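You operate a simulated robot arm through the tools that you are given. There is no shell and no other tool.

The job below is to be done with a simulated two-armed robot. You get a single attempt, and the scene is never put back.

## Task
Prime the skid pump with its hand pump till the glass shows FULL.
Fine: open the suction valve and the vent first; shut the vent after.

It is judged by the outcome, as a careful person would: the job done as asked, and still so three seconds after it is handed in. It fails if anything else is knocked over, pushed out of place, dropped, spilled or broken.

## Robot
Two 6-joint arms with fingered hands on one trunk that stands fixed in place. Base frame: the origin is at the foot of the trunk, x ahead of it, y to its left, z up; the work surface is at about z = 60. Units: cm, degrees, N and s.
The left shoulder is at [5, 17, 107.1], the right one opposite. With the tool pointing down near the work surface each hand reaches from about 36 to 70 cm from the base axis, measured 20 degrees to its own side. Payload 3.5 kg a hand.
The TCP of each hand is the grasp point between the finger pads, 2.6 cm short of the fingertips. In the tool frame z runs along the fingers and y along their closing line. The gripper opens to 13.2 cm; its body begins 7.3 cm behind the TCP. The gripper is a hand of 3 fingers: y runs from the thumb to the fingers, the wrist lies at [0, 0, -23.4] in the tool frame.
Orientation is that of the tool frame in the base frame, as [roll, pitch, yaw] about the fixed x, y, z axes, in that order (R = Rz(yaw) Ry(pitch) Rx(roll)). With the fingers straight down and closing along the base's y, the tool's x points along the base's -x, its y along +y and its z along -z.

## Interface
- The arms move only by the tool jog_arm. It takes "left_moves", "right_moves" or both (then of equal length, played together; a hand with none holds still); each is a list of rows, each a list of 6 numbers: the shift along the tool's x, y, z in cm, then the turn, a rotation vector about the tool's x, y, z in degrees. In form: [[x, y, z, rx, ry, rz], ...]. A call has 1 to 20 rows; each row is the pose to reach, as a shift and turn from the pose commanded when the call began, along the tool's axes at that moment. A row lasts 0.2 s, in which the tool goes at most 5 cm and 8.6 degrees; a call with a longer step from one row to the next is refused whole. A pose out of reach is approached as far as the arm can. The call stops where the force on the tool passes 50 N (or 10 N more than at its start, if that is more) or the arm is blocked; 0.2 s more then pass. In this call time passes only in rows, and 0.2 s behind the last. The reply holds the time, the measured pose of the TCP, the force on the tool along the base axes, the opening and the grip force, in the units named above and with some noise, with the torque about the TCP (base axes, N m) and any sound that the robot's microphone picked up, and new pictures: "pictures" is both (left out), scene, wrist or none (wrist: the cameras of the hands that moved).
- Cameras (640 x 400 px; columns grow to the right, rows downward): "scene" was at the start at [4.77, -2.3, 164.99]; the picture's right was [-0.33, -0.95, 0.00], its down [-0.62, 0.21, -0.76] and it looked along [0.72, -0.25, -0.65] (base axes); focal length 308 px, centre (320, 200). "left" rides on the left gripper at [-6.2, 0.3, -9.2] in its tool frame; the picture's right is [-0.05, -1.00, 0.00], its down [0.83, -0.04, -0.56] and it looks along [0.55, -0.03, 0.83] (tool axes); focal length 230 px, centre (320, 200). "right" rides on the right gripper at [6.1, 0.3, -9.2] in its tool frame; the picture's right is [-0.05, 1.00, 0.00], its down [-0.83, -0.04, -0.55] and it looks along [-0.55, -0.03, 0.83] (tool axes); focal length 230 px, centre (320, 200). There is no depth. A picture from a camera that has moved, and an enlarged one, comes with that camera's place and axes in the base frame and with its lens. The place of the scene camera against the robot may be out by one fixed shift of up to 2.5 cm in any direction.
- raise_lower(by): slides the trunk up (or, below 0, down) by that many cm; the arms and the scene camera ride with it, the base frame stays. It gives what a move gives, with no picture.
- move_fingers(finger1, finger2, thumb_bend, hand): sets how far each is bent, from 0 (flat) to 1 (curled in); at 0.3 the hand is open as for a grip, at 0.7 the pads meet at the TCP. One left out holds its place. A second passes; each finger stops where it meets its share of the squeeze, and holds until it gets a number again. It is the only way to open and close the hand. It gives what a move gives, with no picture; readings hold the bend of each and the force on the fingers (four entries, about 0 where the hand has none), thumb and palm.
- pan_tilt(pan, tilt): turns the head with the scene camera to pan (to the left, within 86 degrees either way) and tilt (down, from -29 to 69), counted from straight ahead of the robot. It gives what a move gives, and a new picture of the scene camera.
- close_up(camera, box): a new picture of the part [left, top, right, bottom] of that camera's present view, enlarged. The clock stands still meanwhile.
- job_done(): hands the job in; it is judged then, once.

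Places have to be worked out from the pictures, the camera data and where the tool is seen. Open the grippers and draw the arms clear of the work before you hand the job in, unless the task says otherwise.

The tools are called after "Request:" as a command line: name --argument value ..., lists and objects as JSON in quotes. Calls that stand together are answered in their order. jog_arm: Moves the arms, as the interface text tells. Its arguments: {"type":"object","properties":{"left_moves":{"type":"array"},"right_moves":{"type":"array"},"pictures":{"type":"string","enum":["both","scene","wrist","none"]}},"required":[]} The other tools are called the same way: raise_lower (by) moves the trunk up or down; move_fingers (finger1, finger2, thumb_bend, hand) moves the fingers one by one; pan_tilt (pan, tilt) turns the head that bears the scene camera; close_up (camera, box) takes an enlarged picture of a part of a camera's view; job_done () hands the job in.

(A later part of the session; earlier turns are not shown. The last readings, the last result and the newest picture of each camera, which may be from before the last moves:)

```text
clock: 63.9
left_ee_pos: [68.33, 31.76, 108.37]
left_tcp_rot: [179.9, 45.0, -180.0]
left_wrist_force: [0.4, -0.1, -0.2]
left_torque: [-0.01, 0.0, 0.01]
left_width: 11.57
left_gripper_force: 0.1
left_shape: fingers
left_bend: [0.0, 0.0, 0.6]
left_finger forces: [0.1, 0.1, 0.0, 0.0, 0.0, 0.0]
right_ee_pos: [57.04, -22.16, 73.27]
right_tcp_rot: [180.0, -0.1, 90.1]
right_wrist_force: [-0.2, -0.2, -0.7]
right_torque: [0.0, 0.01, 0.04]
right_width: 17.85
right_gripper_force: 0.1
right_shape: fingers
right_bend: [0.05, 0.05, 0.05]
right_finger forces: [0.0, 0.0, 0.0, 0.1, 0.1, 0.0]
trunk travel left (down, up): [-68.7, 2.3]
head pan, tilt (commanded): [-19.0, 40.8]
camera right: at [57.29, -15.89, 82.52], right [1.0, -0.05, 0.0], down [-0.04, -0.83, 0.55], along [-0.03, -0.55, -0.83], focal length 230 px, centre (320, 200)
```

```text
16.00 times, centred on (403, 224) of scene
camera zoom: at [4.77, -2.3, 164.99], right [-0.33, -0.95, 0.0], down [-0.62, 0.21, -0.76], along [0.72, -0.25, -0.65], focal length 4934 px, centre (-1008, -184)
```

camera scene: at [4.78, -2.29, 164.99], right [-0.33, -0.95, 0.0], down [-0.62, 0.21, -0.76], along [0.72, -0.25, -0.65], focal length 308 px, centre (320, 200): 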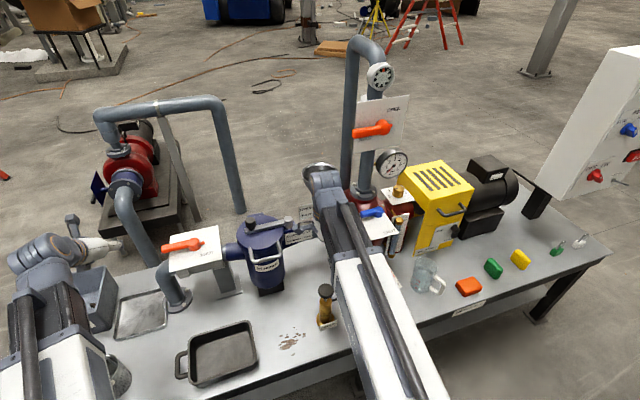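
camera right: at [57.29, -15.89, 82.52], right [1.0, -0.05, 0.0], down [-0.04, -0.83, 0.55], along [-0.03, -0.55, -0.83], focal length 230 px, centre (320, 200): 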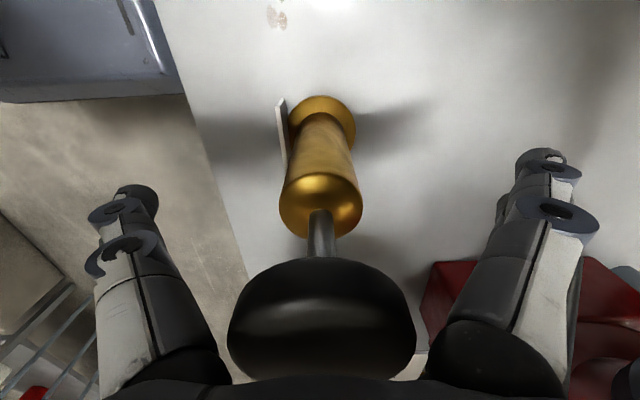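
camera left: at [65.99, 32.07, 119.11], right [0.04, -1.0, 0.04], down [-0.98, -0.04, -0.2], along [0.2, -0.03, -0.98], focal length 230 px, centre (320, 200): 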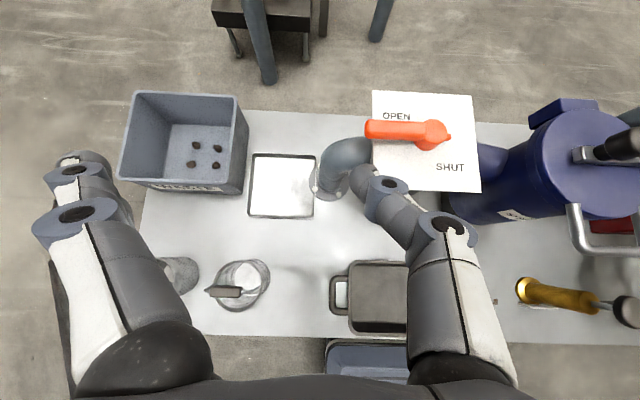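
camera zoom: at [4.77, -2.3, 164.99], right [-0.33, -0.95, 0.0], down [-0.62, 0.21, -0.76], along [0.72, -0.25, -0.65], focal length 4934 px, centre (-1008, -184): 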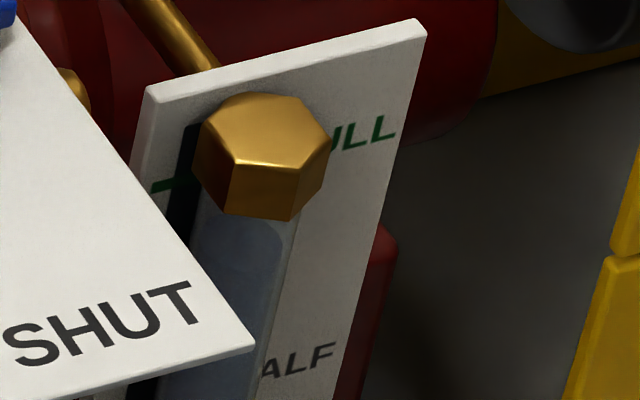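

The hand is in place and the level is unchanged. I press part of the stroke, about 2 cm, and look at the glass.

Request:
jog_arm --right_moves '[[0, -0.15, 0.7, 0, 0, 0], [0, -0.15, 1.4, 0, 0, 0], [0, -0.15, 2.1, 0, 0, 0], [0, -0.15, 2.7, 0, 0, 0], [0, -0.15, 2.7, 0, 0, 0]]' --pictures "none"

Request:
close_up --camera "scene" --box '[394, 212, 412, 236]'

```text
clock: 65.1
left_ee_pos: [68.22, 31.69, 108.26]
left_tcp_rot: [180.0, 45.0, 180.0]
left_wrist_force: [0.4, 0.0, 0.7]
left_torque: [-0.01, -0.01, -0.01]
left_width: 11.56
left_gripper_force: 0.0
left_shape: fingers
left_bend: [0.0, 0.0, 0.6]
left_finger forces: [0.0, 0.0, 0.0, 0.0, 0.1, 0.0]
right_ee_pos: [56.85, -22.14, 70.48]
right_tcp_rot: [179.9, -0.2, 90.0]
right_wrist_force: [1.2, 0.2, 4.7]
right_torque: [-0.11, -0.03, 0.02]
right_width: 17.85
right_gripper_force: 2.1
right_shape: fingers
right_bend: [0.05, 0.05, 0.05]
right_finger forces: [0.0, 4.2, 0.0, 0.0, 0.2, 0.1]
trunk travel left (down, up): [-68.7, 2.3]
head pan, tilt (commanded): [-19.0, 40.8]
```

```text
16.00 times, centred on (403, 224) of scene
camera zoom: at [4.74, -2.27, 164.99], right [-0.33, -0.95, 0.0], down [-0.62, 0.21, -0.76], along [0.72, -0.25, -0.65], focal length 4934 px, centre (-1008, -184)
```

zoom: 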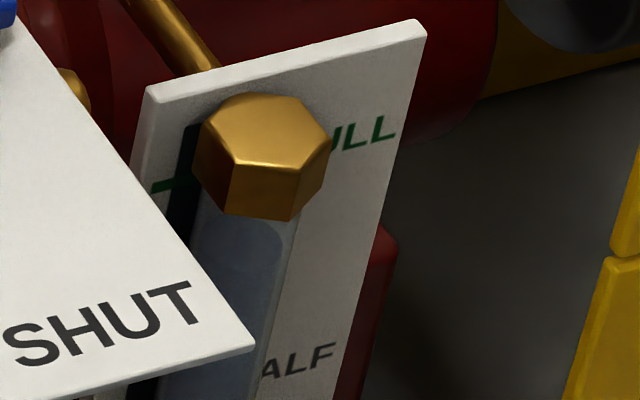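

A partial press does not change the level. I press a little further, 0.7 cm, and look again.

Request:
jog_arm --right_moves '[[0, 0, 0.4, 0, 0, 0], [0, 0, 0.7, 0, 0, 0], [0, 0, 0.7, 0, 0, 0]]' --pictures "none"

Request:
close_up --camera "scene" --box '[394, 212, 412, 236]'

```text
clock: 65.9
left_ee_pos: [68.3, 31.61, 108.28]
left_tcp_rot: [-179.9, 45.0, -180.0]
left_wrist_force: [-0.1, 0.0, -0.9]
left_torque: [0.01, -0.03, 0.02]
left_width: 11.58
left_gripper_force: 0.1
left_shape: fingers
left_bend: [0.0, 0.0, 0.6]
left_finger forces: [0.1, 0.1, 0.0, 0.0, 0.1, 0.0]
right_ee_pos: [56.8, -22.18, 69.81]
right_tcp_rot: [-180.0, -0.1, 90.0]
right_wrist_force: [3.7, 0.5, 5.7]
right_torque: [-0.09, 0.13, 0.04]
right_width: 17.84
right_gripper_force: 4.0
right_shape: fingers
right_bend: [0.05, 0.05, 0.05]
right_finger forces: [0.1, 7.7, 0.0, 0.0, 0.1, 0.0]
trunk travel left (down, up): [-68.7, 2.3]
head pan, tilt (commanded): [-19.0, 40.8]
```

```text
16.00 times, centred on (403, 224) of scene
camera zoom: at [4.76, -2.27, 164.99], right [-0.33, -0.95, 0.0], down [-0.62, 0.21, -0.76], along [0.72, -0.25, -0.65], focal length 4934 px, centre (-1008, -184)
```

zoom: 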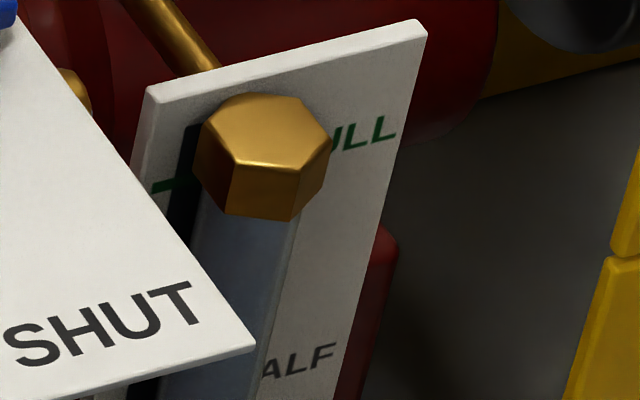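

The meniscus has gone up behind the top cap, so the level is now at or above FULL. I release the plunger, lift the hand clear, and go back to the level view to confirm.

Request:
jog_arm --right_moves '[[0, 0, -0.8, 0, 0, 0], [0, 0, -1.6, 0, 0, 0], [0, 0, -2.6, 0, 0, 0], [0, 0, -3.6, 0, 0, 0], [0, 0, -6, 0, 0, 0], [0, 0, -10, 0, 0, 0], [0, 0, -14, 0, 0, 0], [0, 0, -18, 0, 0, 0], [0, 0, -22, 0, 0, 0], [0, 0, -26, 0, 0, 0], [0, 0, -30, 0, 0, 0]]' --pictures "scene"

Request:
move_fingers --hand "right" --finger1 0.0 --finger2 0.0 --thumb_bend 0.3

Request:
close_up --camera "scene" --box '[394, 212, 412, 236]'

Request:
close_up --camera "scene" --box '[280, 180, 440, 300]'

```text
clock: 68.3
left_ee_pos: [68.36, 31.79, 108.19]
left_tcp_rot: [179.9, 45.1, -180.0]
left_wrist_force: [0.2, 0.6, -0.3]
left_torque: [-0.02, 0.0, -0.02]
left_width: 11.61
left_gripper_force: 0.0
left_shape: fingers
left_bend: [0.0, 0.0, 0.6]
left_finger forces: [0.1, 0.0, 0.0, 0.0, 0.0, 0.0]
right_ee_pos: [56.75, -22.25, 99.95]
right_tcp_rot: [179.9, -0.1, 90.0]
right_wrist_force: [-0.3, -0.4, -0.2]
right_torque: [-0.03, 0.02, -0.03]
right_width: 17.89
right_gripper_force: 0.0
right_shape: fingers
right_bend: [0.05, 0.05, 0.05]
right_finger forces: [0.0, 0.0, 0.0, 0.2, 0.0, 0.0]
trunk travel left (down, up): [-68.7, 2.3]
head pan, tilt (commanded): [-19.0, 40.8]
camera scene: at [4.75, -2.29, 164.98], right [-0.33, -0.95, 0.0], down [-0.62, 0.21, -0.76], along [0.72, -0.25, -0.65], focal length 308 px, centre (320, 200)
```

scene: 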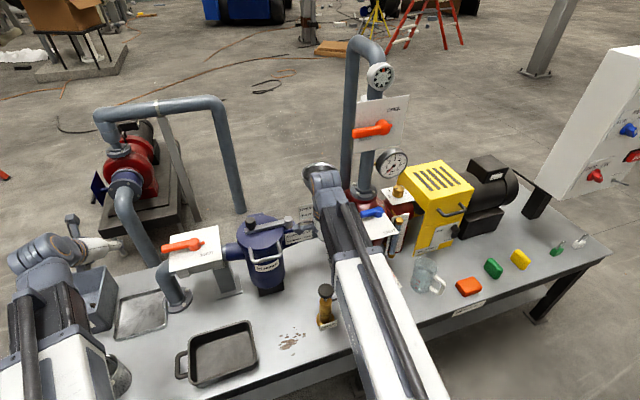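

```text
clock: 69.3
left_ee_pos: [68.27, 31.7, 108.24]
left_tcp_rot: [-179.9, 45.0, -180.0]
left_wrist_force: [-0.9, -0.2, -0.5]
left_torque: [-0.02, 0.01, 0.01]
left_width: 11.56
left_gripper_force: 0.2
left_shape: fingers
left_bend: [0.0, 0.0, 0.6]
left_finger forces: [0.1, 0.0, 0.0, 0.0, 0.0, 0.0]
right_ee_pos: [56.77, -22.16, 99.85]
right_tcp_rot: [180.0, -0.1, 90.0]
right_wrist_force: [-1.1, 0.6, 0.2]
right_torque: [-0.01, 0.03, 0.01]
right_width: 16.5
right_gripper_force: 0.1
right_shape: fingers
right_bend: [0.0, 0.0, 0.3]
right_finger forces: [0.0, 0.1, 0.0, 0.0, 0.1, 0.0]
trunk travel left (down, up): [-68.7, 2.3]
head pan, tilt (commanded): [-19.0, 40.8]
```

```text
16.00 times, centred on (403, 224) of scene
camera zoom: at [4.77, -2.29, 164.99], right [-0.33, -0.95, 0.0], down [-0.62, 0.21, -0.76], along [0.72, -0.25, -0.65], focal length 4934 px, centre (-1008, -184)
```

zoom: 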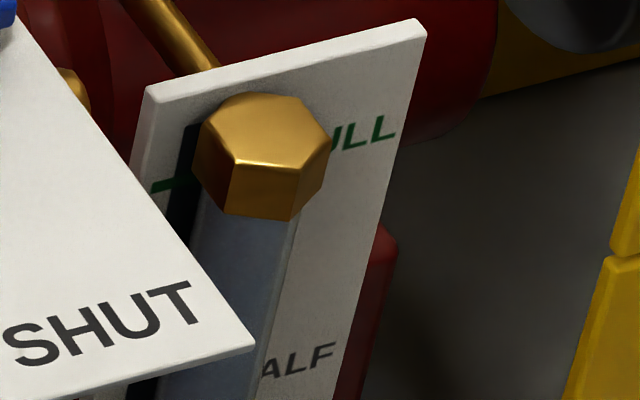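

```text
3.33 times, centred on (360, 240) of scene
camera zoom: at [4.77, -2.29, 164.99], right [-0.33, -0.95, 0.0], down [-0.62, 0.21, -0.76], along [0.72, -0.25, -0.65], focal length 1028 px, centre (187, 67)
```

zoom: 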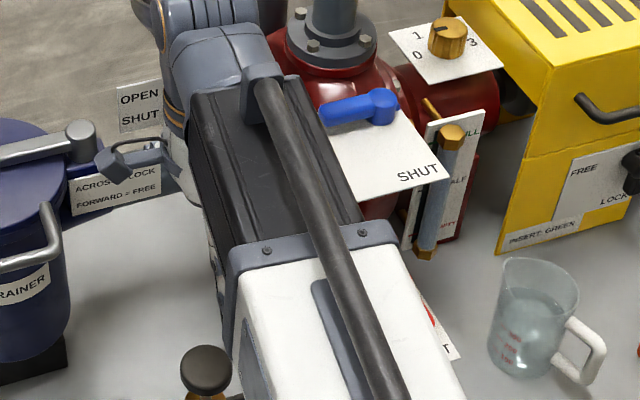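

The plunger is back up, nothing has spilled that I can see, and the column stays up to the cap. I take the right hand back around by the same route for the level view before shutting the vent.

Request:
jog_arm --right_moves '[[-0.5, -1.5, -0.5, 0, 0, -7.5], [-1.5, -3, -1, 0, 0, -15], [-2.5, -4.5, -1.5, 0, 0, -22.5], [-4, -6, -2, 0, 0, -30], [-5.5, -7.5, -2.5, 0, 0, -37.5], [-7, -9, -3, 0, 0, -45], [-8.5, -10.5, -3.5, 0, 0, -52.5], [-10, -12, -4, 0, 0, -60], [-12, -13.5, -4, 0, 0, -67.5], [-14, -15, -4, 0, 0, -75], [-16, -16, -4, 0, 0, -82.5], [-18, -17, -4, 0, 0, -90]]' --pictures "none"

Request:
jog_arm --right_moves '[[-1, -2, 1, 0, -5.6, 0], [-2, -4, 2.5, 0, -11.2, 0], [-3.5, -6.5, 4.5, 0, -16.8, 0], [-5, -9, 6.5, 0, -22.5, 0], [-6.5, -11.5, 8.5, 0, -28, 0], [-8, -14, 10.5, 0, -33.7, 0], [-9, -16, 12.5, 0, -39.4, 0], [-10, -17, 14, 0, -45, 0]]' --pictures "both"

Request:
close_up --camera "right" --box '[310, 190, 360, 240]'

Request:
close_up --camera "right" --box '[300, 80, 370, 240]'

```text
clock: 71.9
left_ee_pos: [68.23, 31.78, 108.21]
left_tcp_rot: [180.0, 45.0, -180.0]
left_wrist_force: [0.7, -0.4, -0.2]
left_torque: [0.02, -0.04, 0.01]
left_width: 11.59
left_gripper_force: 0.0
left_shape: fingers
left_bend: [0.0, 0.0, 0.6]
left_finger forces: [0.0, 0.0, 0.1, 0.0, 0.1, 0.0]
right_ee_pos: [39.86, -40.33, 103.82]
right_tcp_rot: [180.0, 0.0, -179.9]
right_wrist_force: [0.3, -0.4, 0.3]
right_torque: [0.04, 0.03, 0.01]
right_width: 16.49
right_gripper_force: 0.0
right_shape: fingers
right_bend: [0.0, 0.0, 0.3]
right_finger forces: [0.0, 0.0, 0.0, 0.1, 0.1, 0.1]
trunk travel left (down, up): [-68.7, 2.3]
head pan, tilt (commanded): [-19.0, 40.8]
```

```text
clock: 73.7
left_ee_pos: [68.23, 31.69, 108.23]
left_tcp_rot: [179.9, 45.0, 179.9]
left_wrist_force: [0.7, -1.1, 0.3]
left_torque: [0.0, -0.01, 0.0]
left_width: 11.57
left_gripper_force: 0.0
left_shape: fingers
left_bend: [0.0, 0.0, 0.6]
left_finger forces: [0.0, 0.0, 0.1, 0.1, 0.1, 0.0]
right_ee_pos: [49.86, -57.2, 89.92]
right_tcp_rot: [179.9, 45.1, 179.8]
right_wrist_force: [-0.9, 0.1, 0.0]
right_torque: [0.0, 0.01, -0.04]
right_width: 16.5
right_gripper_force: 0.1
right_shape: fingers
right_bend: [0.0, 0.0, 0.3]
right_finger forces: [0.0, 0.1, 0.1, 0.1, 0.0, 0.0]
trunk travel left (down, up): [-68.7, 2.3]
head pan, tilt (commanded): [-19.0, 40.8]
camera scene: at [4.77, -2.32, 164.99], right [-0.33, -0.95, 0.0], down [-0.62, 0.21, -0.76], along [0.72, -0.25, -0.65], focal length 308 px, centre (320, 200)
camera right: at [38.93, -56.8, 92.09], right [0.04, 1.0, 0.04], down [0.19, -0.04, 0.98], along [0.98, -0.03, -0.19], focal length 230 px, centre (320, 200)
```

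scene: 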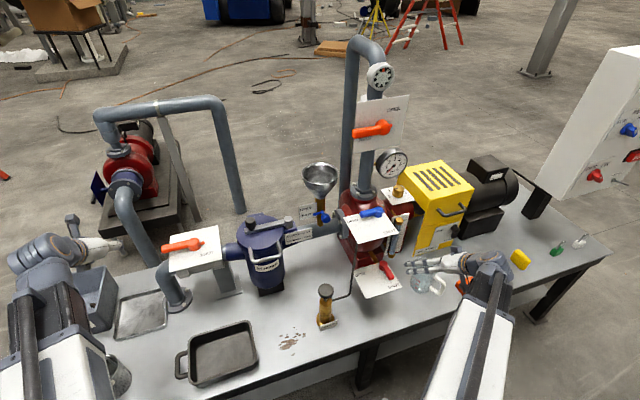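
right: 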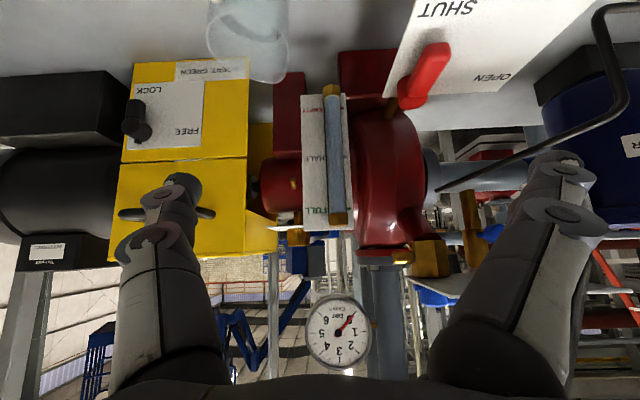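

```text
8.00 times, centred on (335, 215) of right
camera zoom: at [38.93, -56.8, 92.09], right [0.04, 1.0, 0.04], down [0.19, -0.04, 0.98], along [0.98, -0.03, -0.19], focal length 1841 px, centre (200, 80)
```

zoom: 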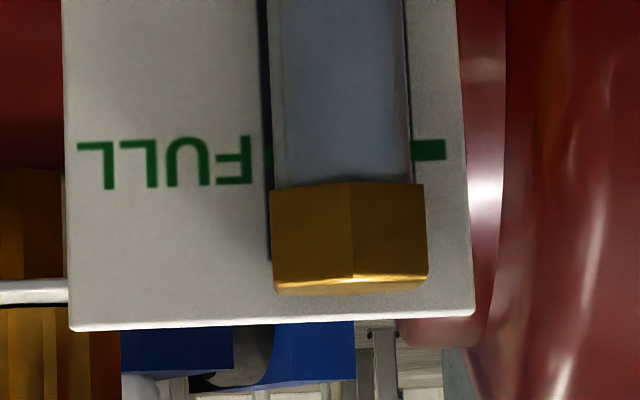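

```text
2.50 times, centred on (335, 160) of right
camera zoom: at [38.93, -56.8, 92.09], right [0.04, 1.0, 0.04], down [0.19, -0.04, 0.98], along [0.98, -0.03, -0.19], focal length 575 px, centre (282, 300)
```

zoom: 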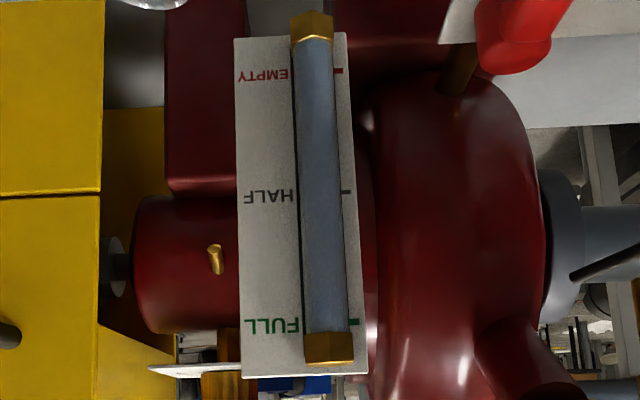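

The glass is now filled past the FULL tick up to the cap. To shut the vent I must push its handle from behind, back toward me, so I lift the right hand and bring it above the vent with a 20° tilt.

Request:
jog_arm --right_moves '[[-2.5, 0.5, -2.5, 0, 0, 0], [-5, 1, -5, 0, 4, 0], [-7.5, 1.5, -7.5, 0, 8, 0], [-10, 2, -10, 0, 12, 0], [-12.5, 3, -12, 0, 16, 0], [-14.5, 5, -10.5, 0, 20, 0], [-16.5, 7, -9, 0, 25, 0], [-18.5, 9, -7.5, 0, 25, 0], [-20.5, 11, -6, 0, 25, 0], [-22.5, 13, -4, 0, 25, 0]]' --pictures "none"

Request:
move_fingers --hand "right" --finger1 0.6 --finger2 0.0 --thumb_bend 0.0

Request:
close_up --camera "right" --box '[0, 0, 640, 400]'

Request:
close_up --camera "scene" --box '[320, 120, 480, 240]'

```text
clock: 75.9
left_ee_pos: [68.32, 31.8, 108.17]
left_tcp_rot: [-180.0, 45.0, -179.9]
left_wrist_force: [1.0, -0.1, 0.8]
left_torque: [-0.01, 0.03, 0.02]
left_width: 11.58
left_gripper_force: 0.0
left_shape: fingers
left_bend: [0.0, 0.0, 0.6]
left_finger forces: [0.0, 0.0, 0.1, 0.0, 0.1, 0.1]
right_ee_pos: [62.82, -44.31, 108.56]
right_tcp_rot: [179.9, 20.0, 179.8]
right_wrist_force: [-0.1, 1.1, 0.2]
right_torque: [0.02, 0.01, 0.06]
right_width: 16.48
right_gripper_force: 0.1
right_shape: fingers
right_bend: [0.0, 0.0, 0.3]
right_finger forces: [0.0, 0.0, 0.1, 0.0, 0.0, 0.1]
trunk travel left (down, up): [-68.7, 2.3]
head pan, tilt (commanded): [-19.0, 40.8]
```

```text
clock: 76.9
left_ee_pos: [68.31, 31.73, 108.28]
left_tcp_rot: [179.9, 45.0, 180.0]
left_wrist_force: [-0.4, -0.1, 0.0]
left_torque: [0.01, -0.02, 0.0]
left_width: 11.57
left_gripper_force: 0.1
left_shape: fingers
left_bend: [0.0, 0.0, 0.6]
left_finger forces: [0.0, 0.1, 0.0, 0.1, 0.0, 0.0]
right_ee_pos: [62.85, -44.3, 108.54]
right_tcp_rot: [179.9, 19.9, -179.9]
right_wrist_force: [0.0, -0.1, 0.1]
right_torque: [0.01, -0.01, 0.01]
right_width: 10.7
right_gripper_force: 0.1
right_shape: fingers
right_bend: [0.6, 0.0, 0.0]
right_finger forces: [0.1, 0.0, 0.0, 0.1, 0.0, 0.0]
trunk travel left (down, up): [-68.7, 2.3]
head pan, tilt (commanded): [-19.0, 40.8]
```

```text
1.00 times, centred on (320, 200) of right (not enlarged: the box is as wide or as high as the picture)
camera zoom: at [53.93, -43.79, 115.09], right [0.05, 1.0, 0.02], down [0.59, -0.04, 0.81], along [0.81, -0.03, -0.59], focal length 230 px, centre (320, 200)
```

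zoom: 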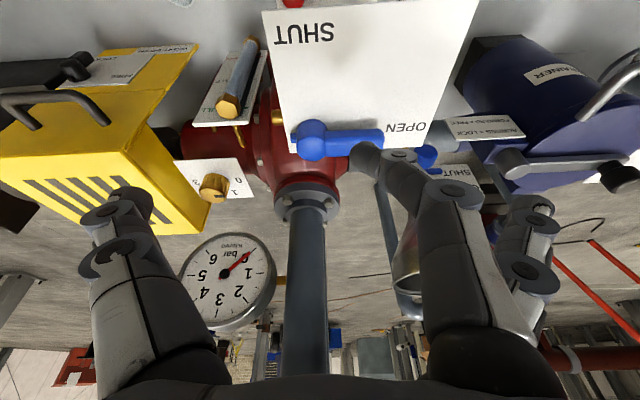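

```text
3.33 times, centred on (400, 180) of scene
camera zoom: at [4.77, -2.3, 164.99], right [-0.33, -0.95, 0.0], down [-0.62, 0.21, -0.76], along [0.72, -0.25, -0.65], focal length 1028 px, centre (53, 267)
```

zoom: 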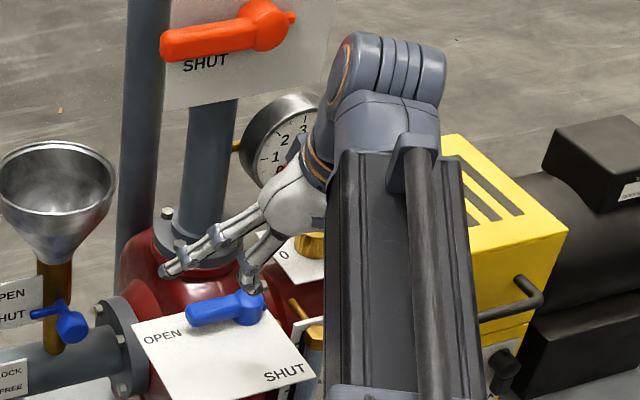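

Finger 1 is the near finger, so I use finger 2, the far one, as the hook and flatten finger 1. Then I take it over the handle to its far side.

Request:
move_fingers --hand "right" --finger1 0.0 --finger2 0.6 --thumb_bend 0.0

Request:
jog_arm --right_moves '[[-1.0, 0.5, 1.9, 0, 0, 0], [-1.79, 0.9, 3.85, 0, 0, 0], [-3.93, 1.8, 6.0, 0, 0, 0], [-5.66, 1.8, 7.6, 0, 0, 0]]' --pictures "both"

Request:
close_up --camera "scene" --box '[320, 140, 440, 240]'

Request:
close_up --camera "right" --box '[220, 60, 460, 210]'

```text
clock: 77.9
left_ee_pos: [68.32, 31.74, 108.32]
left_tcp_rot: [-180.0, 45.0, 179.9]
left_wrist_force: [-0.6, 0.4, 0.3]
left_torque: [-0.06, -0.03, 0.01]
left_width: 11.57
left_gripper_force: 0.1
left_shape: fingers
left_bend: [0.0, 0.0, 0.6]
left_finger forces: [0.1, 0.0, 0.0, 0.0, 0.0, 0.1]
right_ee_pos: [62.85, -44.17, 108.41]
right_tcp_rot: [179.9, 19.9, 180.0]
right_wrist_force: [0.2, -0.1, -0.3]
right_torque: [0.01, 0.06, 0.0]
right_width: 18.44
right_gripper_force: 0.1
right_shape: fingers
right_bend: [0.0, 0.6, 0.0]
right_finger forces: [0.0, 0.1, 0.0, 0.0, 0.1, 0.0]
trunk travel left (down, up): [-68.7, 2.3]
head pan, tilt (commanded): [-19.0, 40.8]
```

```text
clock: 78.9
left_ee_pos: [68.35, 31.74, 108.31]
left_tcp_rot: [-180.0, 45.1, 180.0]
left_wrist_force: [-0.2, -0.3, -0.4]
left_torque: [0.0, 0.02, 0.0]
left_width: 11.57
left_gripper_force: 0.1
left_shape: fingers
left_bend: [0.0, 0.0, 0.6]
left_finger forces: [0.1, 0.0, 0.0, 0.0, 0.0, 0.1]
right_ee_pos: [70.75, -42.32, 103.22]
right_tcp_rot: [180.0, 20.0, 179.8]
right_wrist_force: [-0.8, 0.5, -0.7]
right_torque: [0.0, 0.0, 0.02]
right_width: 18.41
right_gripper_force: 0.0
right_shape: fingers
right_bend: [0.0, 0.6, 0.0]
right_finger forces: [0.1, 0.1, 0.0, 0.0, 0.1, 0.0]
trunk travel left (down, up): [-68.7, 2.3]
head pan, tilt (commanded): [-19.0, 40.8]
camera scene: at [4.8, -2.31, 164.99], right [-0.33, -0.95, 0.0], down [-0.62, 0.21, -0.76], along [0.72, -0.25, -0.65], focal length 308 px, centre (320, 200)
camera right: at [61.83, -41.88, 109.85], right [0.05, 1.0, 0.02], down [0.59, -0.04, 0.81], along [0.81, -0.03, -0.59], focal length 230 px, centre (320, 200)
```

scene: 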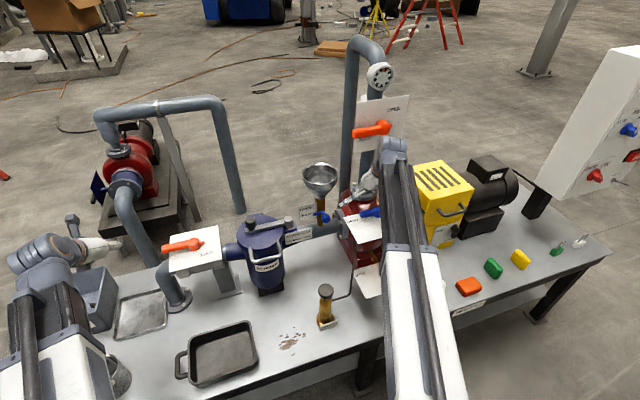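
right: 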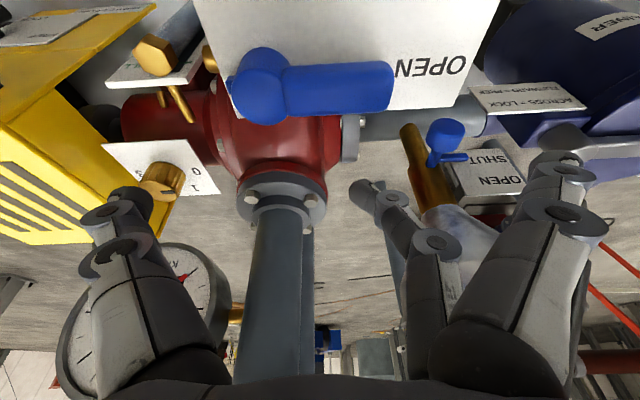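

```text
4.00 times, centred on (380, 190) of scene
camera zoom: at [4.8, -2.31, 164.99], right [-0.33, -0.95, 0.0], down [-0.62, 0.21, -0.76], along [0.72, -0.25, -0.65], focal length 1234 px, centre (80, 240)
```

zoom: 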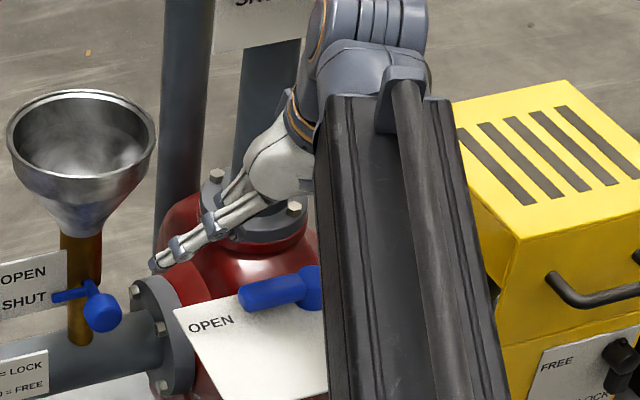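

```text
2.67 times, centred on (340, 135) of right
camera zoom: at [61.83, -41.88, 109.85], right [0.05, 1.0, 0.02], down [0.59, -0.04, 0.81], along [0.81, -0.03, -0.59], focal length 614 px, centre (267, 373)
```

zoom: 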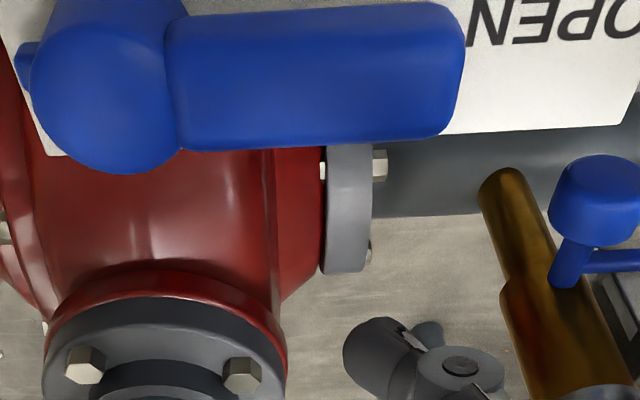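

The hook finger is beyond the handle near (72.7,-39.4) and about 2 cm above it. I lower it straight down behind the handle.

Request:
jog_arm --right_moves '[[0.45, 0, 1.4, 0, 0, 0], [0.9, 0, 2.8, 0, 0, 0], [1.28, 0, 4.1, 0, 0, 0]]' --pictures "wrist"

Request:
close_up --camera "scene" --box '[320, 160, 420, 240]'

Request:
close_up --camera "right" --box '[220, 60, 460, 210]'

```text
clock: 79.7
left_ee_pos: [68.34, 31.69, 108.25]
left_tcp_rot: [179.9, 45.0, -180.0]
left_wrist_force: [0.2, -0.2, 1.3]
left_torque: [0.01, -0.03, -0.02]
left_width: 11.57
left_gripper_force: 0.1
left_shape: fingers
left_bend: [0.0, 0.0, 0.6]
left_finger forces: [0.0, 0.0, 0.0, 0.0, 0.1, 0.0]
right_ee_pos: [71.08, -42.42, 99.02]
right_tcp_rot: [179.9, 20.1, -180.0]
right_wrist_force: [0.9, 0.5, -0.8]
right_torque: [-0.01, 0.0, -0.01]
right_width: 18.4
right_gripper_force: 0.1
right_shape: fingers
right_bend: [0.0, 0.6, 0.0]
right_finger forces: [0.0, 0.0, 0.0, 0.0, 0.0, 0.0]
trunk travel left (down, up): [-68.7, 2.3]
head pan, tilt (commanded): [-19.0, 40.8]
camera right: at [61.99, -42.0, 105.63], right [0.05, 1.0, 0.02], down [0.59, -0.04, 0.81], along [0.81, -0.03, -0.59], focal length 230 px, centre (320, 200)
```

right: 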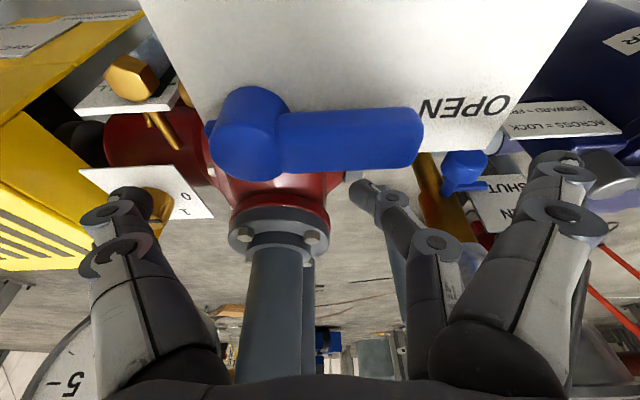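

```text
5.00 times, centred on (370, 200) of scene
camera zoom: at [4.78, -2.3, 164.99], right [-0.33, -0.95, 0.0], down [-0.62, 0.21, -0.76], along [0.72, -0.25, -0.65], focal length 1542 px, centre (70, 200)
```

zoom: 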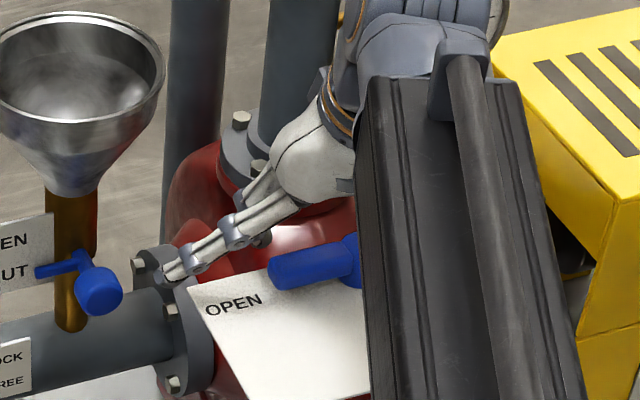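

```text
2.67 times, centred on (340, 135) of right
camera zoom: at [61.99, -42.0, 105.63], right [0.05, 1.0, 0.02], down [0.59, -0.04, 0.81], along [0.81, -0.03, -0.59], focal length 614 px, centre (267, 373)
```

zoom: 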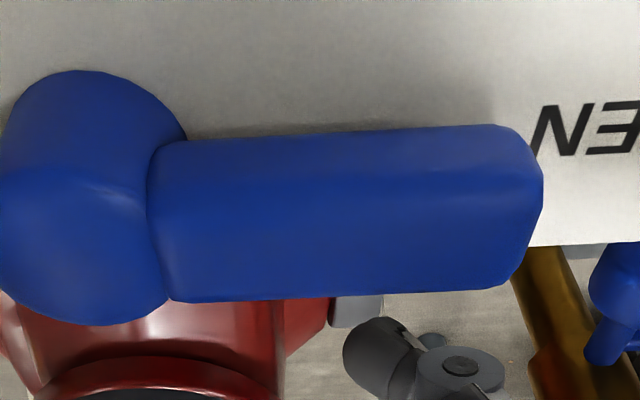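

The hook finger is now just behind the handle with no contact yet. I draw it toward me along the arc to about 60° and look.

Request:
jog_arm --right_moves '[[0.9, -0.1, -0.33, 0, 0, 0], [1.82, -0.2, -0.66, 0, 0, 0], [2.5, 0, -0.9, 0, 0, 0], [3.1, 0.2, -1.13, 0, 0, 0], [3.8, 0.25, -1.38, 0, 0, 0], [4.47, 0.25, -1.62, 0, 0, 0]]' --pictures "wrist"

Request:
close_up --camera "scene" --box '[320, 160, 420, 240]'

```text
clock: 81.1
left_ee_pos: [68.39, 31.66, 108.17]
left_tcp_rot: [-179.9, 45.0, -180.0]
left_wrist_force: [0.4, -0.6, 0.9]
left_torque: [0.01, 0.04, 0.0]
left_width: 11.59
left_gripper_force: 0.1
left_shape: fingers
left_bend: [0.0, 0.0, 0.6]
left_finger forces: [0.0, 0.0, 0.0, 0.0, 0.0, 0.0]
right_ee_pos: [66.26, -42.25, 98.87]
right_tcp_rot: [179.9, 20.0, 179.8]
right_wrist_force: [0.4, 0.5, 0.5]
right_torque: [0.02, 0.0, -0.06]
right_width: 18.43
right_gripper_force: 0.3
right_shape: fingers
right_bend: [0.0, 0.6, 0.0]
right_finger forces: [0.0, 0.8, 0.0, 0.1, 0.0, 0.1]
trunk travel left (down, up): [-68.7, 2.3]
head pan, tilt (commanded): [-19.0, 40.8]
camera right: at [57.31, -41.8, 105.61], right [0.05, 1.0, 0.02], down [0.59, -0.04, 0.81], along [0.81, -0.03, -0.59], focal length 230 px, centre (320, 200)
```

right: 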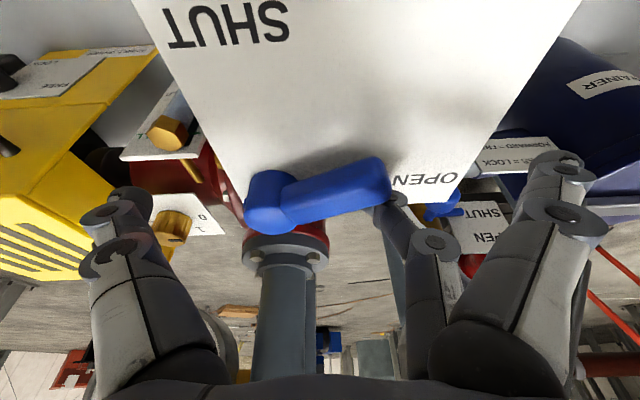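

```text
5.00 times, centred on (370, 200) of scene
camera zoom: at [4.77, -2.3, 164.99], right [-0.33, -0.95, 0.0], down [-0.62, 0.21, -0.76], along [0.72, -0.25, -0.65], focal length 1542 px, centre (70, 200)
```

zoom: 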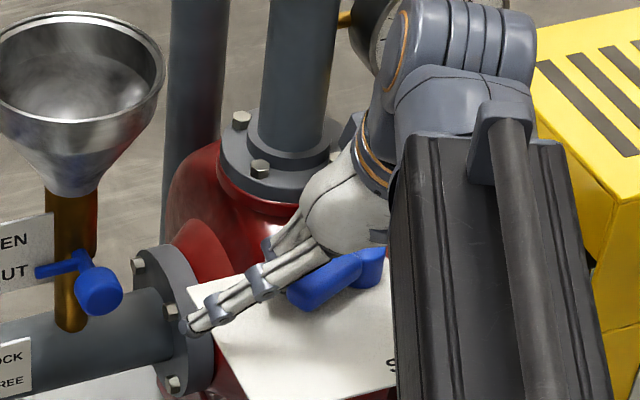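

The handle is following and is at about 70°, with the finger near its end. I shift slightly inward for safety and continue along the arc to about 15° from SHUT.

Request:
jog_arm --right_moves '[[0.6, -0.4, -0.22, 0, 0, 0], [1.25, -0.7, -0.455, 0, 0, 0], [1.85, -1.0, -0.67, 0, 0, 0], [2.44, -1.4, -0.89, 0, 0, 0], [2.95, -1.85, -1.08, 0, 0, 0], [3.43, -2.4, -1.25, 0, 0, 0]]' --pictures "wrist"

Request:
close_up --camera "scene" --box '[320, 160, 420, 240]'

```text
clock: 82.5
left_ee_pos: [68.39, 31.74, 108.25]
left_tcp_rot: [180.0, 45.0, -179.9]
left_wrist_force: [0.1, 0.3, 0.0]
left_torque: [0.01, -0.01, -0.01]
left_width: 11.56
left_gripper_force: 0.1
left_shape: fingers
left_bend: [0.0, 0.0, 0.6]
left_finger forces: [0.0, 0.1, 0.1, 0.1, 0.0, 0.0]
right_ee_pos: [62.72, -44.51, 99.03]
right_tcp_rot: [180.0, 20.2, 179.9]
right_wrist_force: [0.6, 1.5, -0.5]
right_torque: [0.02, 0.0, -0.04]
right_width: 18.43
right_gripper_force: 1.0
right_shape: fingers
right_bend: [0.0, 0.59, 0.0]
right_finger forces: [0.0, 1.3, 0.0, 0.0, 0.1, 0.0]
trunk travel left (down, up): [-68.7, 2.3]
head pan, tilt (commanded): [-19.0, 40.8]
camera right: at [53.71, -44.16, 105.7], right [0.05, 1.0, 0.02], down [0.59, -0.04, 0.81], along [0.81, -0.03, -0.59], focal length 230 px, centre (320, 200)
```

right: 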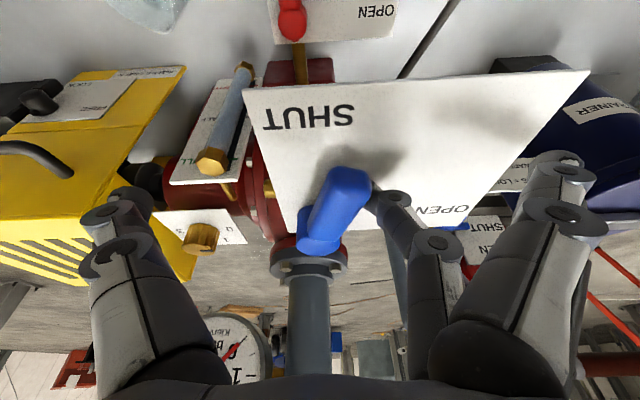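

```text
5.00 times, centred on (370, 200) of scene
camera zoom: at [4.78, -2.3, 164.99], right [-0.33, -0.95, 0.0], down [-0.62, 0.21, -0.76], along [0.72, -0.25, -0.65], focal length 1542 px, centre (70, 200)
```

zoom: 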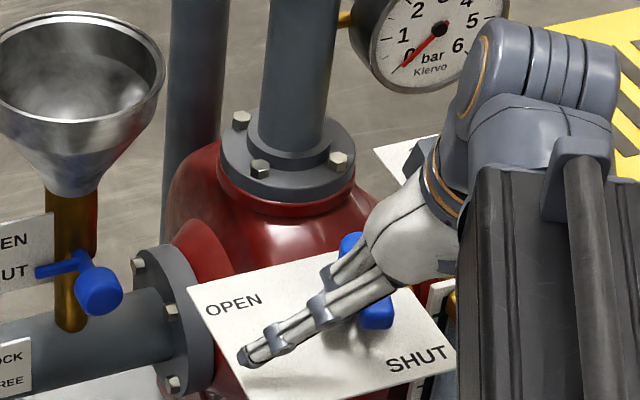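

The handle is at about 20° from SHUT. I push on in -y until it reaches the stop.

Request:
jog_arm --right_moves '[[0.4, -0.6, -0.15, 0, 0, 0], [0.65, -1.2, -0.24, 0, 0, 0], [0.8, -1.8, -0.29, 0, 0, 0], [0.85, -2.3, -0.31, 0, 0, 0]]' --pictures "wrist"

Request:
close_up --camera "scene" --box '[320, 160, 420, 240]'

```text
clock: 83.5
left_ee_pos: [68.28, 31.63, 108.21]
left_tcp_rot: [-179.9, 45.0, 180.0]
left_wrist_force: [0.6, -0.5, 0.9]
left_torque: [-0.02, -0.03, 0.01]
left_width: 11.59
left_gripper_force: 0.1
left_shape: fingers
left_bend: [0.0, 0.0, 0.6]
left_finger forces: [0.1, 0.1, 0.0, 0.0, 0.1, 0.0]
right_ee_pos: [61.75, -46.72, 99.09]
right_tcp_rot: [180.0, 20.1, -179.9]
right_wrist_force: [1.9, 5.0, 0.1]
right_torque: [0.09, 0.0, 0.07]
right_width: 18.42
right_gripper_force: 2.4
right_shape: fingers
right_bend: [0.0, 0.55, 0.0]
right_finger forces: [0.0, 4.5, 0.0, 0.0, 0.0, 0.0]
trunk travel left (down, up): [-68.7, 2.3]
head pan, tilt (commanded): [-19.0, 40.8]
camera right: at [52.79, -46.29, 105.66], right [0.05, 1.0, 0.02], down [0.59, -0.04, 0.81], along [0.81, -0.03, -0.59], focal length 230 px, centre (320, 200)
```

right: 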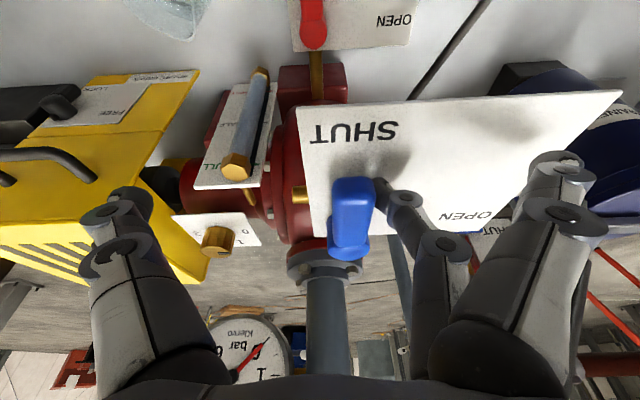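

```text
5.00 times, centred on (370, 200) of scene
camera zoom: at [4.78, -2.22, 164.99], right [-0.32, -0.95, 0.0], down [-0.62, 0.21, -0.76], along [0.72, -0.25, -0.65], focal length 1542 px, centre (70, 200)
```

zoom: 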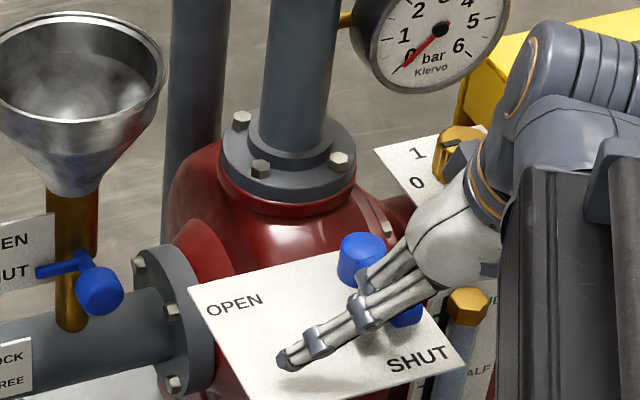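

The handle looks home and the force is 5 N with the finger flexing. I push another 1 cm to seat it against the stop.

Request:
jog_arm --right_moves '[[0, -0.5, 0, 0, 0, 0], [0, -1.0, 0, 0, 0, 0], [0, -1.4, 0, 0, 0, 0]]' --pictures "wrist"

Request:
close_up --camera "right" --box '[220, 60, 540, 260]'

```text
clock: 84.3
left_ee_pos: [68.29, 31.89, 108.22]
left_tcp_rot: [-179.9, 45.0, -179.8]
left_wrist_force: [0.6, 1.0, -0.7]
left_torque: [0.01, 0.03, 0.0]
left_width: 11.59
left_gripper_force: 0.0
left_shape: fingers
left_bend: [0.0, 0.0, 0.6]
left_finger forces: [0.0, 0.1, 0.0, 0.0, 0.0, 0.0]
right_ee_pos: [61.71, -47.98, 99.07]
right_tcp_rot: [179.9, 19.9, 180.0]
right_wrist_force: [-0.8, 11.5, 1.3]
right_torque: [0.24, -0.05, 0.2]
right_width: 18.41
right_gripper_force: 5.4
right_shape: fingers
right_bend: [0.0, 0.49, 0.0]
right_finger forces: [0.0, 10.4, 0.0, 0.0, 0.0, 0.0]
trunk travel left (down, up): [-68.7, 2.3]
head pan, tilt (commanded): [-19.0, 40.8]
camera right: at [52.79, -47.57, 105.65], right [0.05, 1.0, 0.02], down [0.59, -0.04, 0.81], along [0.81, -0.03, -0.59], focal length 230 px, centre (320, 200)
```

right: 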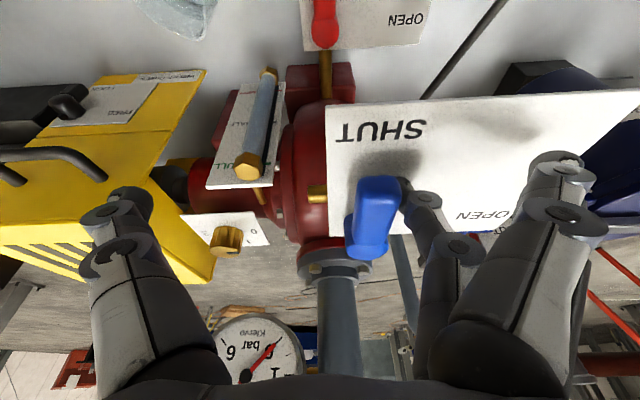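

```text
2.00 times, centred on (380, 160) of right
camera zoom: at [52.79, -47.57, 105.65], right [0.05, 1.0, 0.02], down [0.59, -0.04, 0.81], along [0.81, -0.03, -0.59], focal length 460 px, centre (200, 280)
```

zoom: 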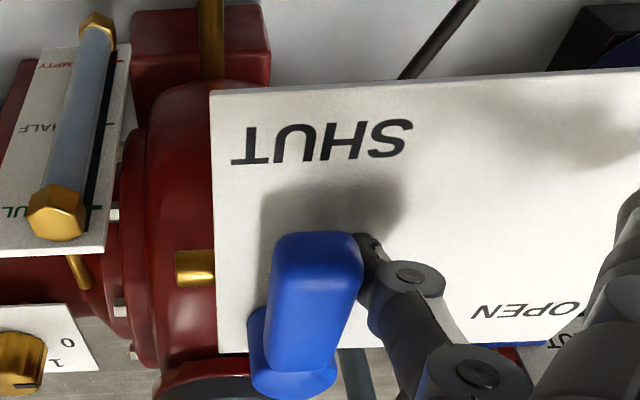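

At 11.5 N the handle is against the SHUT stop. I release sideways and lift the hand away, then compare with the original SHUT pictures.

Request:
jog_arm --right_moves '[[0, 1.5, 0, 0, 0, 0], [0, 3.0, 0, 0, 0, 0], [-0.7, 3.5, -2, 0, 0, 0], [-1.7, 3.5, -5, 0, 0, 0], [-2.0, 2, -8.5, 0, 0, 0], [0, 0, -11, 0, 0, 0], [3, -3, -12, 0, 0, 0], [6.5, -6, -12, 0, 0, 0], [10, -9, -12, 0, 0, 0], [13.5, -12, -12, 0, 0, 0]]' --pictures "both"

Request:
close_up --camera "scene" --box '[330, 180, 400, 240]'

Request:
close_up --camera "scene" --box '[385, 208, 425, 262]'

```text
clock: 86.5
left_ee_pos: [68.28, 31.62, 108.33]
left_tcp_rot: [180.0, 45.1, -180.0]
left_wrist_force: [0.1, 0.2, 0.6]
left_torque: [-0.01, -0.01, 0.01]
left_width: 11.57
left_gripper_force: 0.1
left_shape: fingers
left_bend: [0.0, 0.0, 0.6]
left_finger forces: [0.0, 0.0, 0.1, 0.0, 0.1, 0.0]
right_ee_pos: [44.78, -60.48, 105.49]
right_tcp_rot: [179.9, 20.0, 179.9]
right_wrist_force: [0.0, 0.7, -0.3]
right_torque: [-0.02, -0.05, -0.02]
right_width: 18.43
right_gripper_force: 0.0
right_shape: fingers
right_bend: [0.0, 0.6, 0.0]
right_finger forces: [0.1, 0.0, 0.1, 0.0, 0.0, 0.1]
trunk travel left (down, up): [-68.7, 2.3]
head pan, tilt (commanded): [-19.0, 40.8]
camera scene: at [4.74, -2.34, 164.99], right [-0.32, -0.95, 0.0], down [-0.62, 0.21, -0.76], along [0.72, -0.25, -0.65], focal length 308 px, centre (320, 200)
camera right: at [35.97, -60.0, 112.18], right [0.05, 1.0, 0.02], down [0.59, -0.04, 0.81], along [0.81, -0.03, -0.59], focal length 230 px, centre (320, 200)
```

scene: 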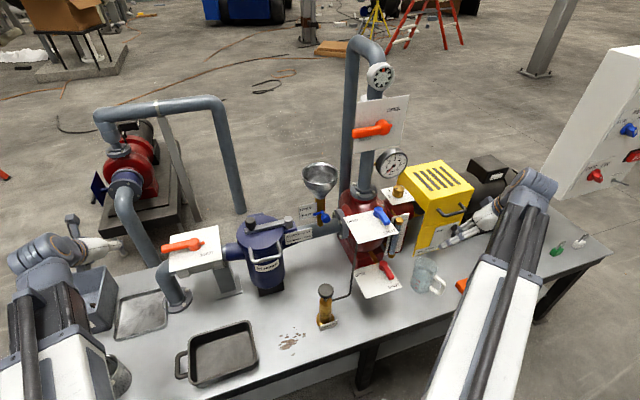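
right: 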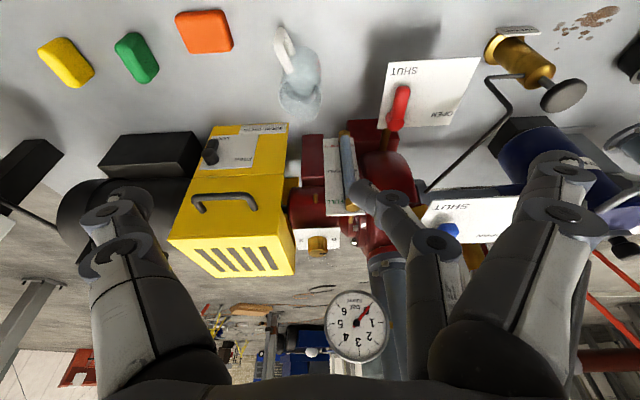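

```text
6.67 times, centred on (365, 210) of scene
camera zoom: at [4.74, -2.34, 164.99], right [-0.32, -0.95, 0.0], down [-0.62, 0.21, -0.76], along [0.72, -0.25, -0.65], focal length 2056 px, centre (20, 133)
```

zoom: 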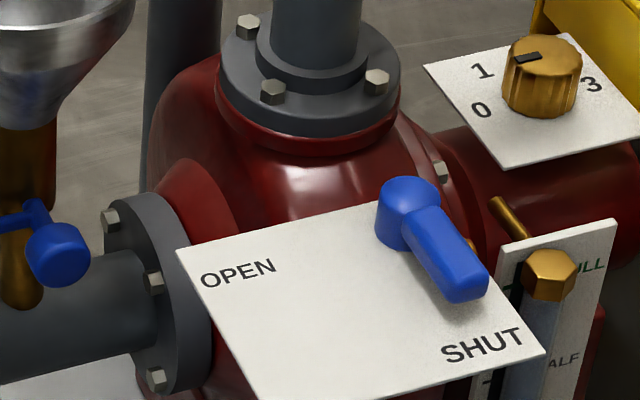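

```text
7.41 times, centred on (405, 235) of scene
camera zoom: at [4.74, -2.34, 164.99], right [-0.32, -0.95, 0.0], down [-0.62, 0.21, -0.76], along [0.72, -0.25, -0.65], focal length 2284 px, centre (-310, -59)
```

zoom: 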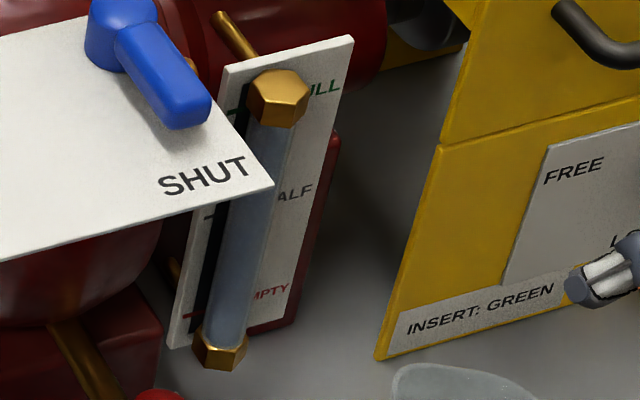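

The vent handle is exactly where it was in the original SHUT picture. I check the glass level closely again, and the rest of the bench.

Request:
close_up --camera "scene" --box '[394, 212, 412, 236]'

Request:
close_up --camera "scene" --box '[280, 220, 440, 340]'

Request:
close_up --camera "scene" --box '[150, 200, 310, 310]'

```text
16.00 times, centred on (403, 224) of scene
camera zoom: at [4.74, -2.34, 164.99], right [-0.32, -0.95, 0.0], down [-0.62, 0.21, -0.76], along [0.72, -0.25, -0.65], focal length 4934 px, centre (-1008, -184)
```

zoom: 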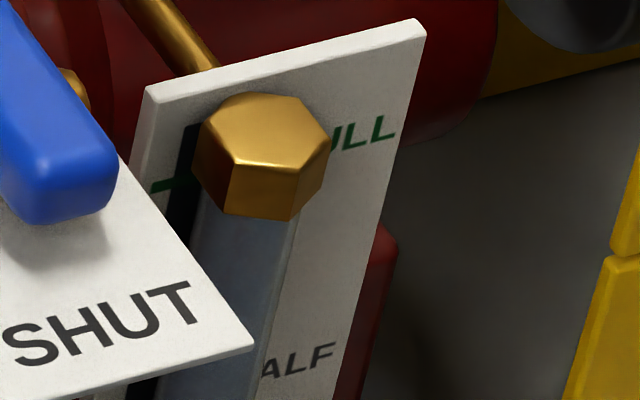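

```text
3.33 times, centred on (360, 280) of scene
camera zoom: at [4.74, -2.34, 164.99], right [-0.32, -0.95, 0.0], down [-0.62, 0.21, -0.76], along [0.72, -0.25, -0.65], focal length 1028 px, centre (187, -67)
```

zoom: 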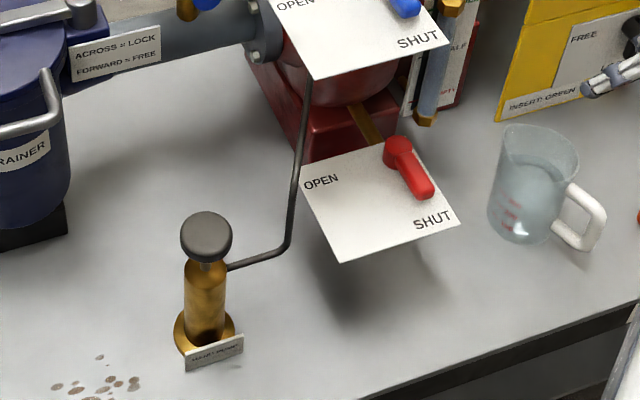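

```text
3.64 times, centred on (230, 255) of scene
camera zoom: at [4.74, -2.34, 164.99], right [-0.32, -0.95, 0.0], down [-0.62, 0.21, -0.76], along [0.72, -0.25, -0.65], focal length 1121 px, centre (647, 0)
```

zoom: 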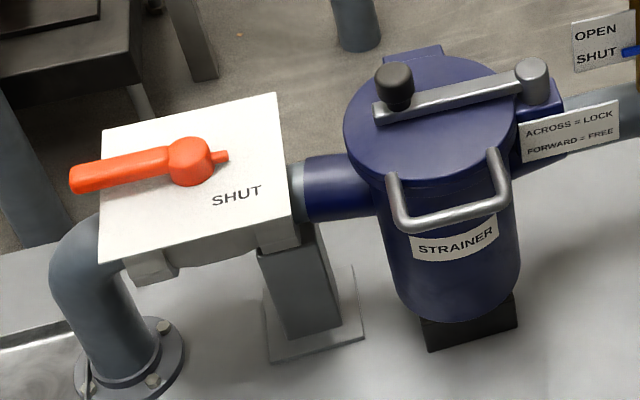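

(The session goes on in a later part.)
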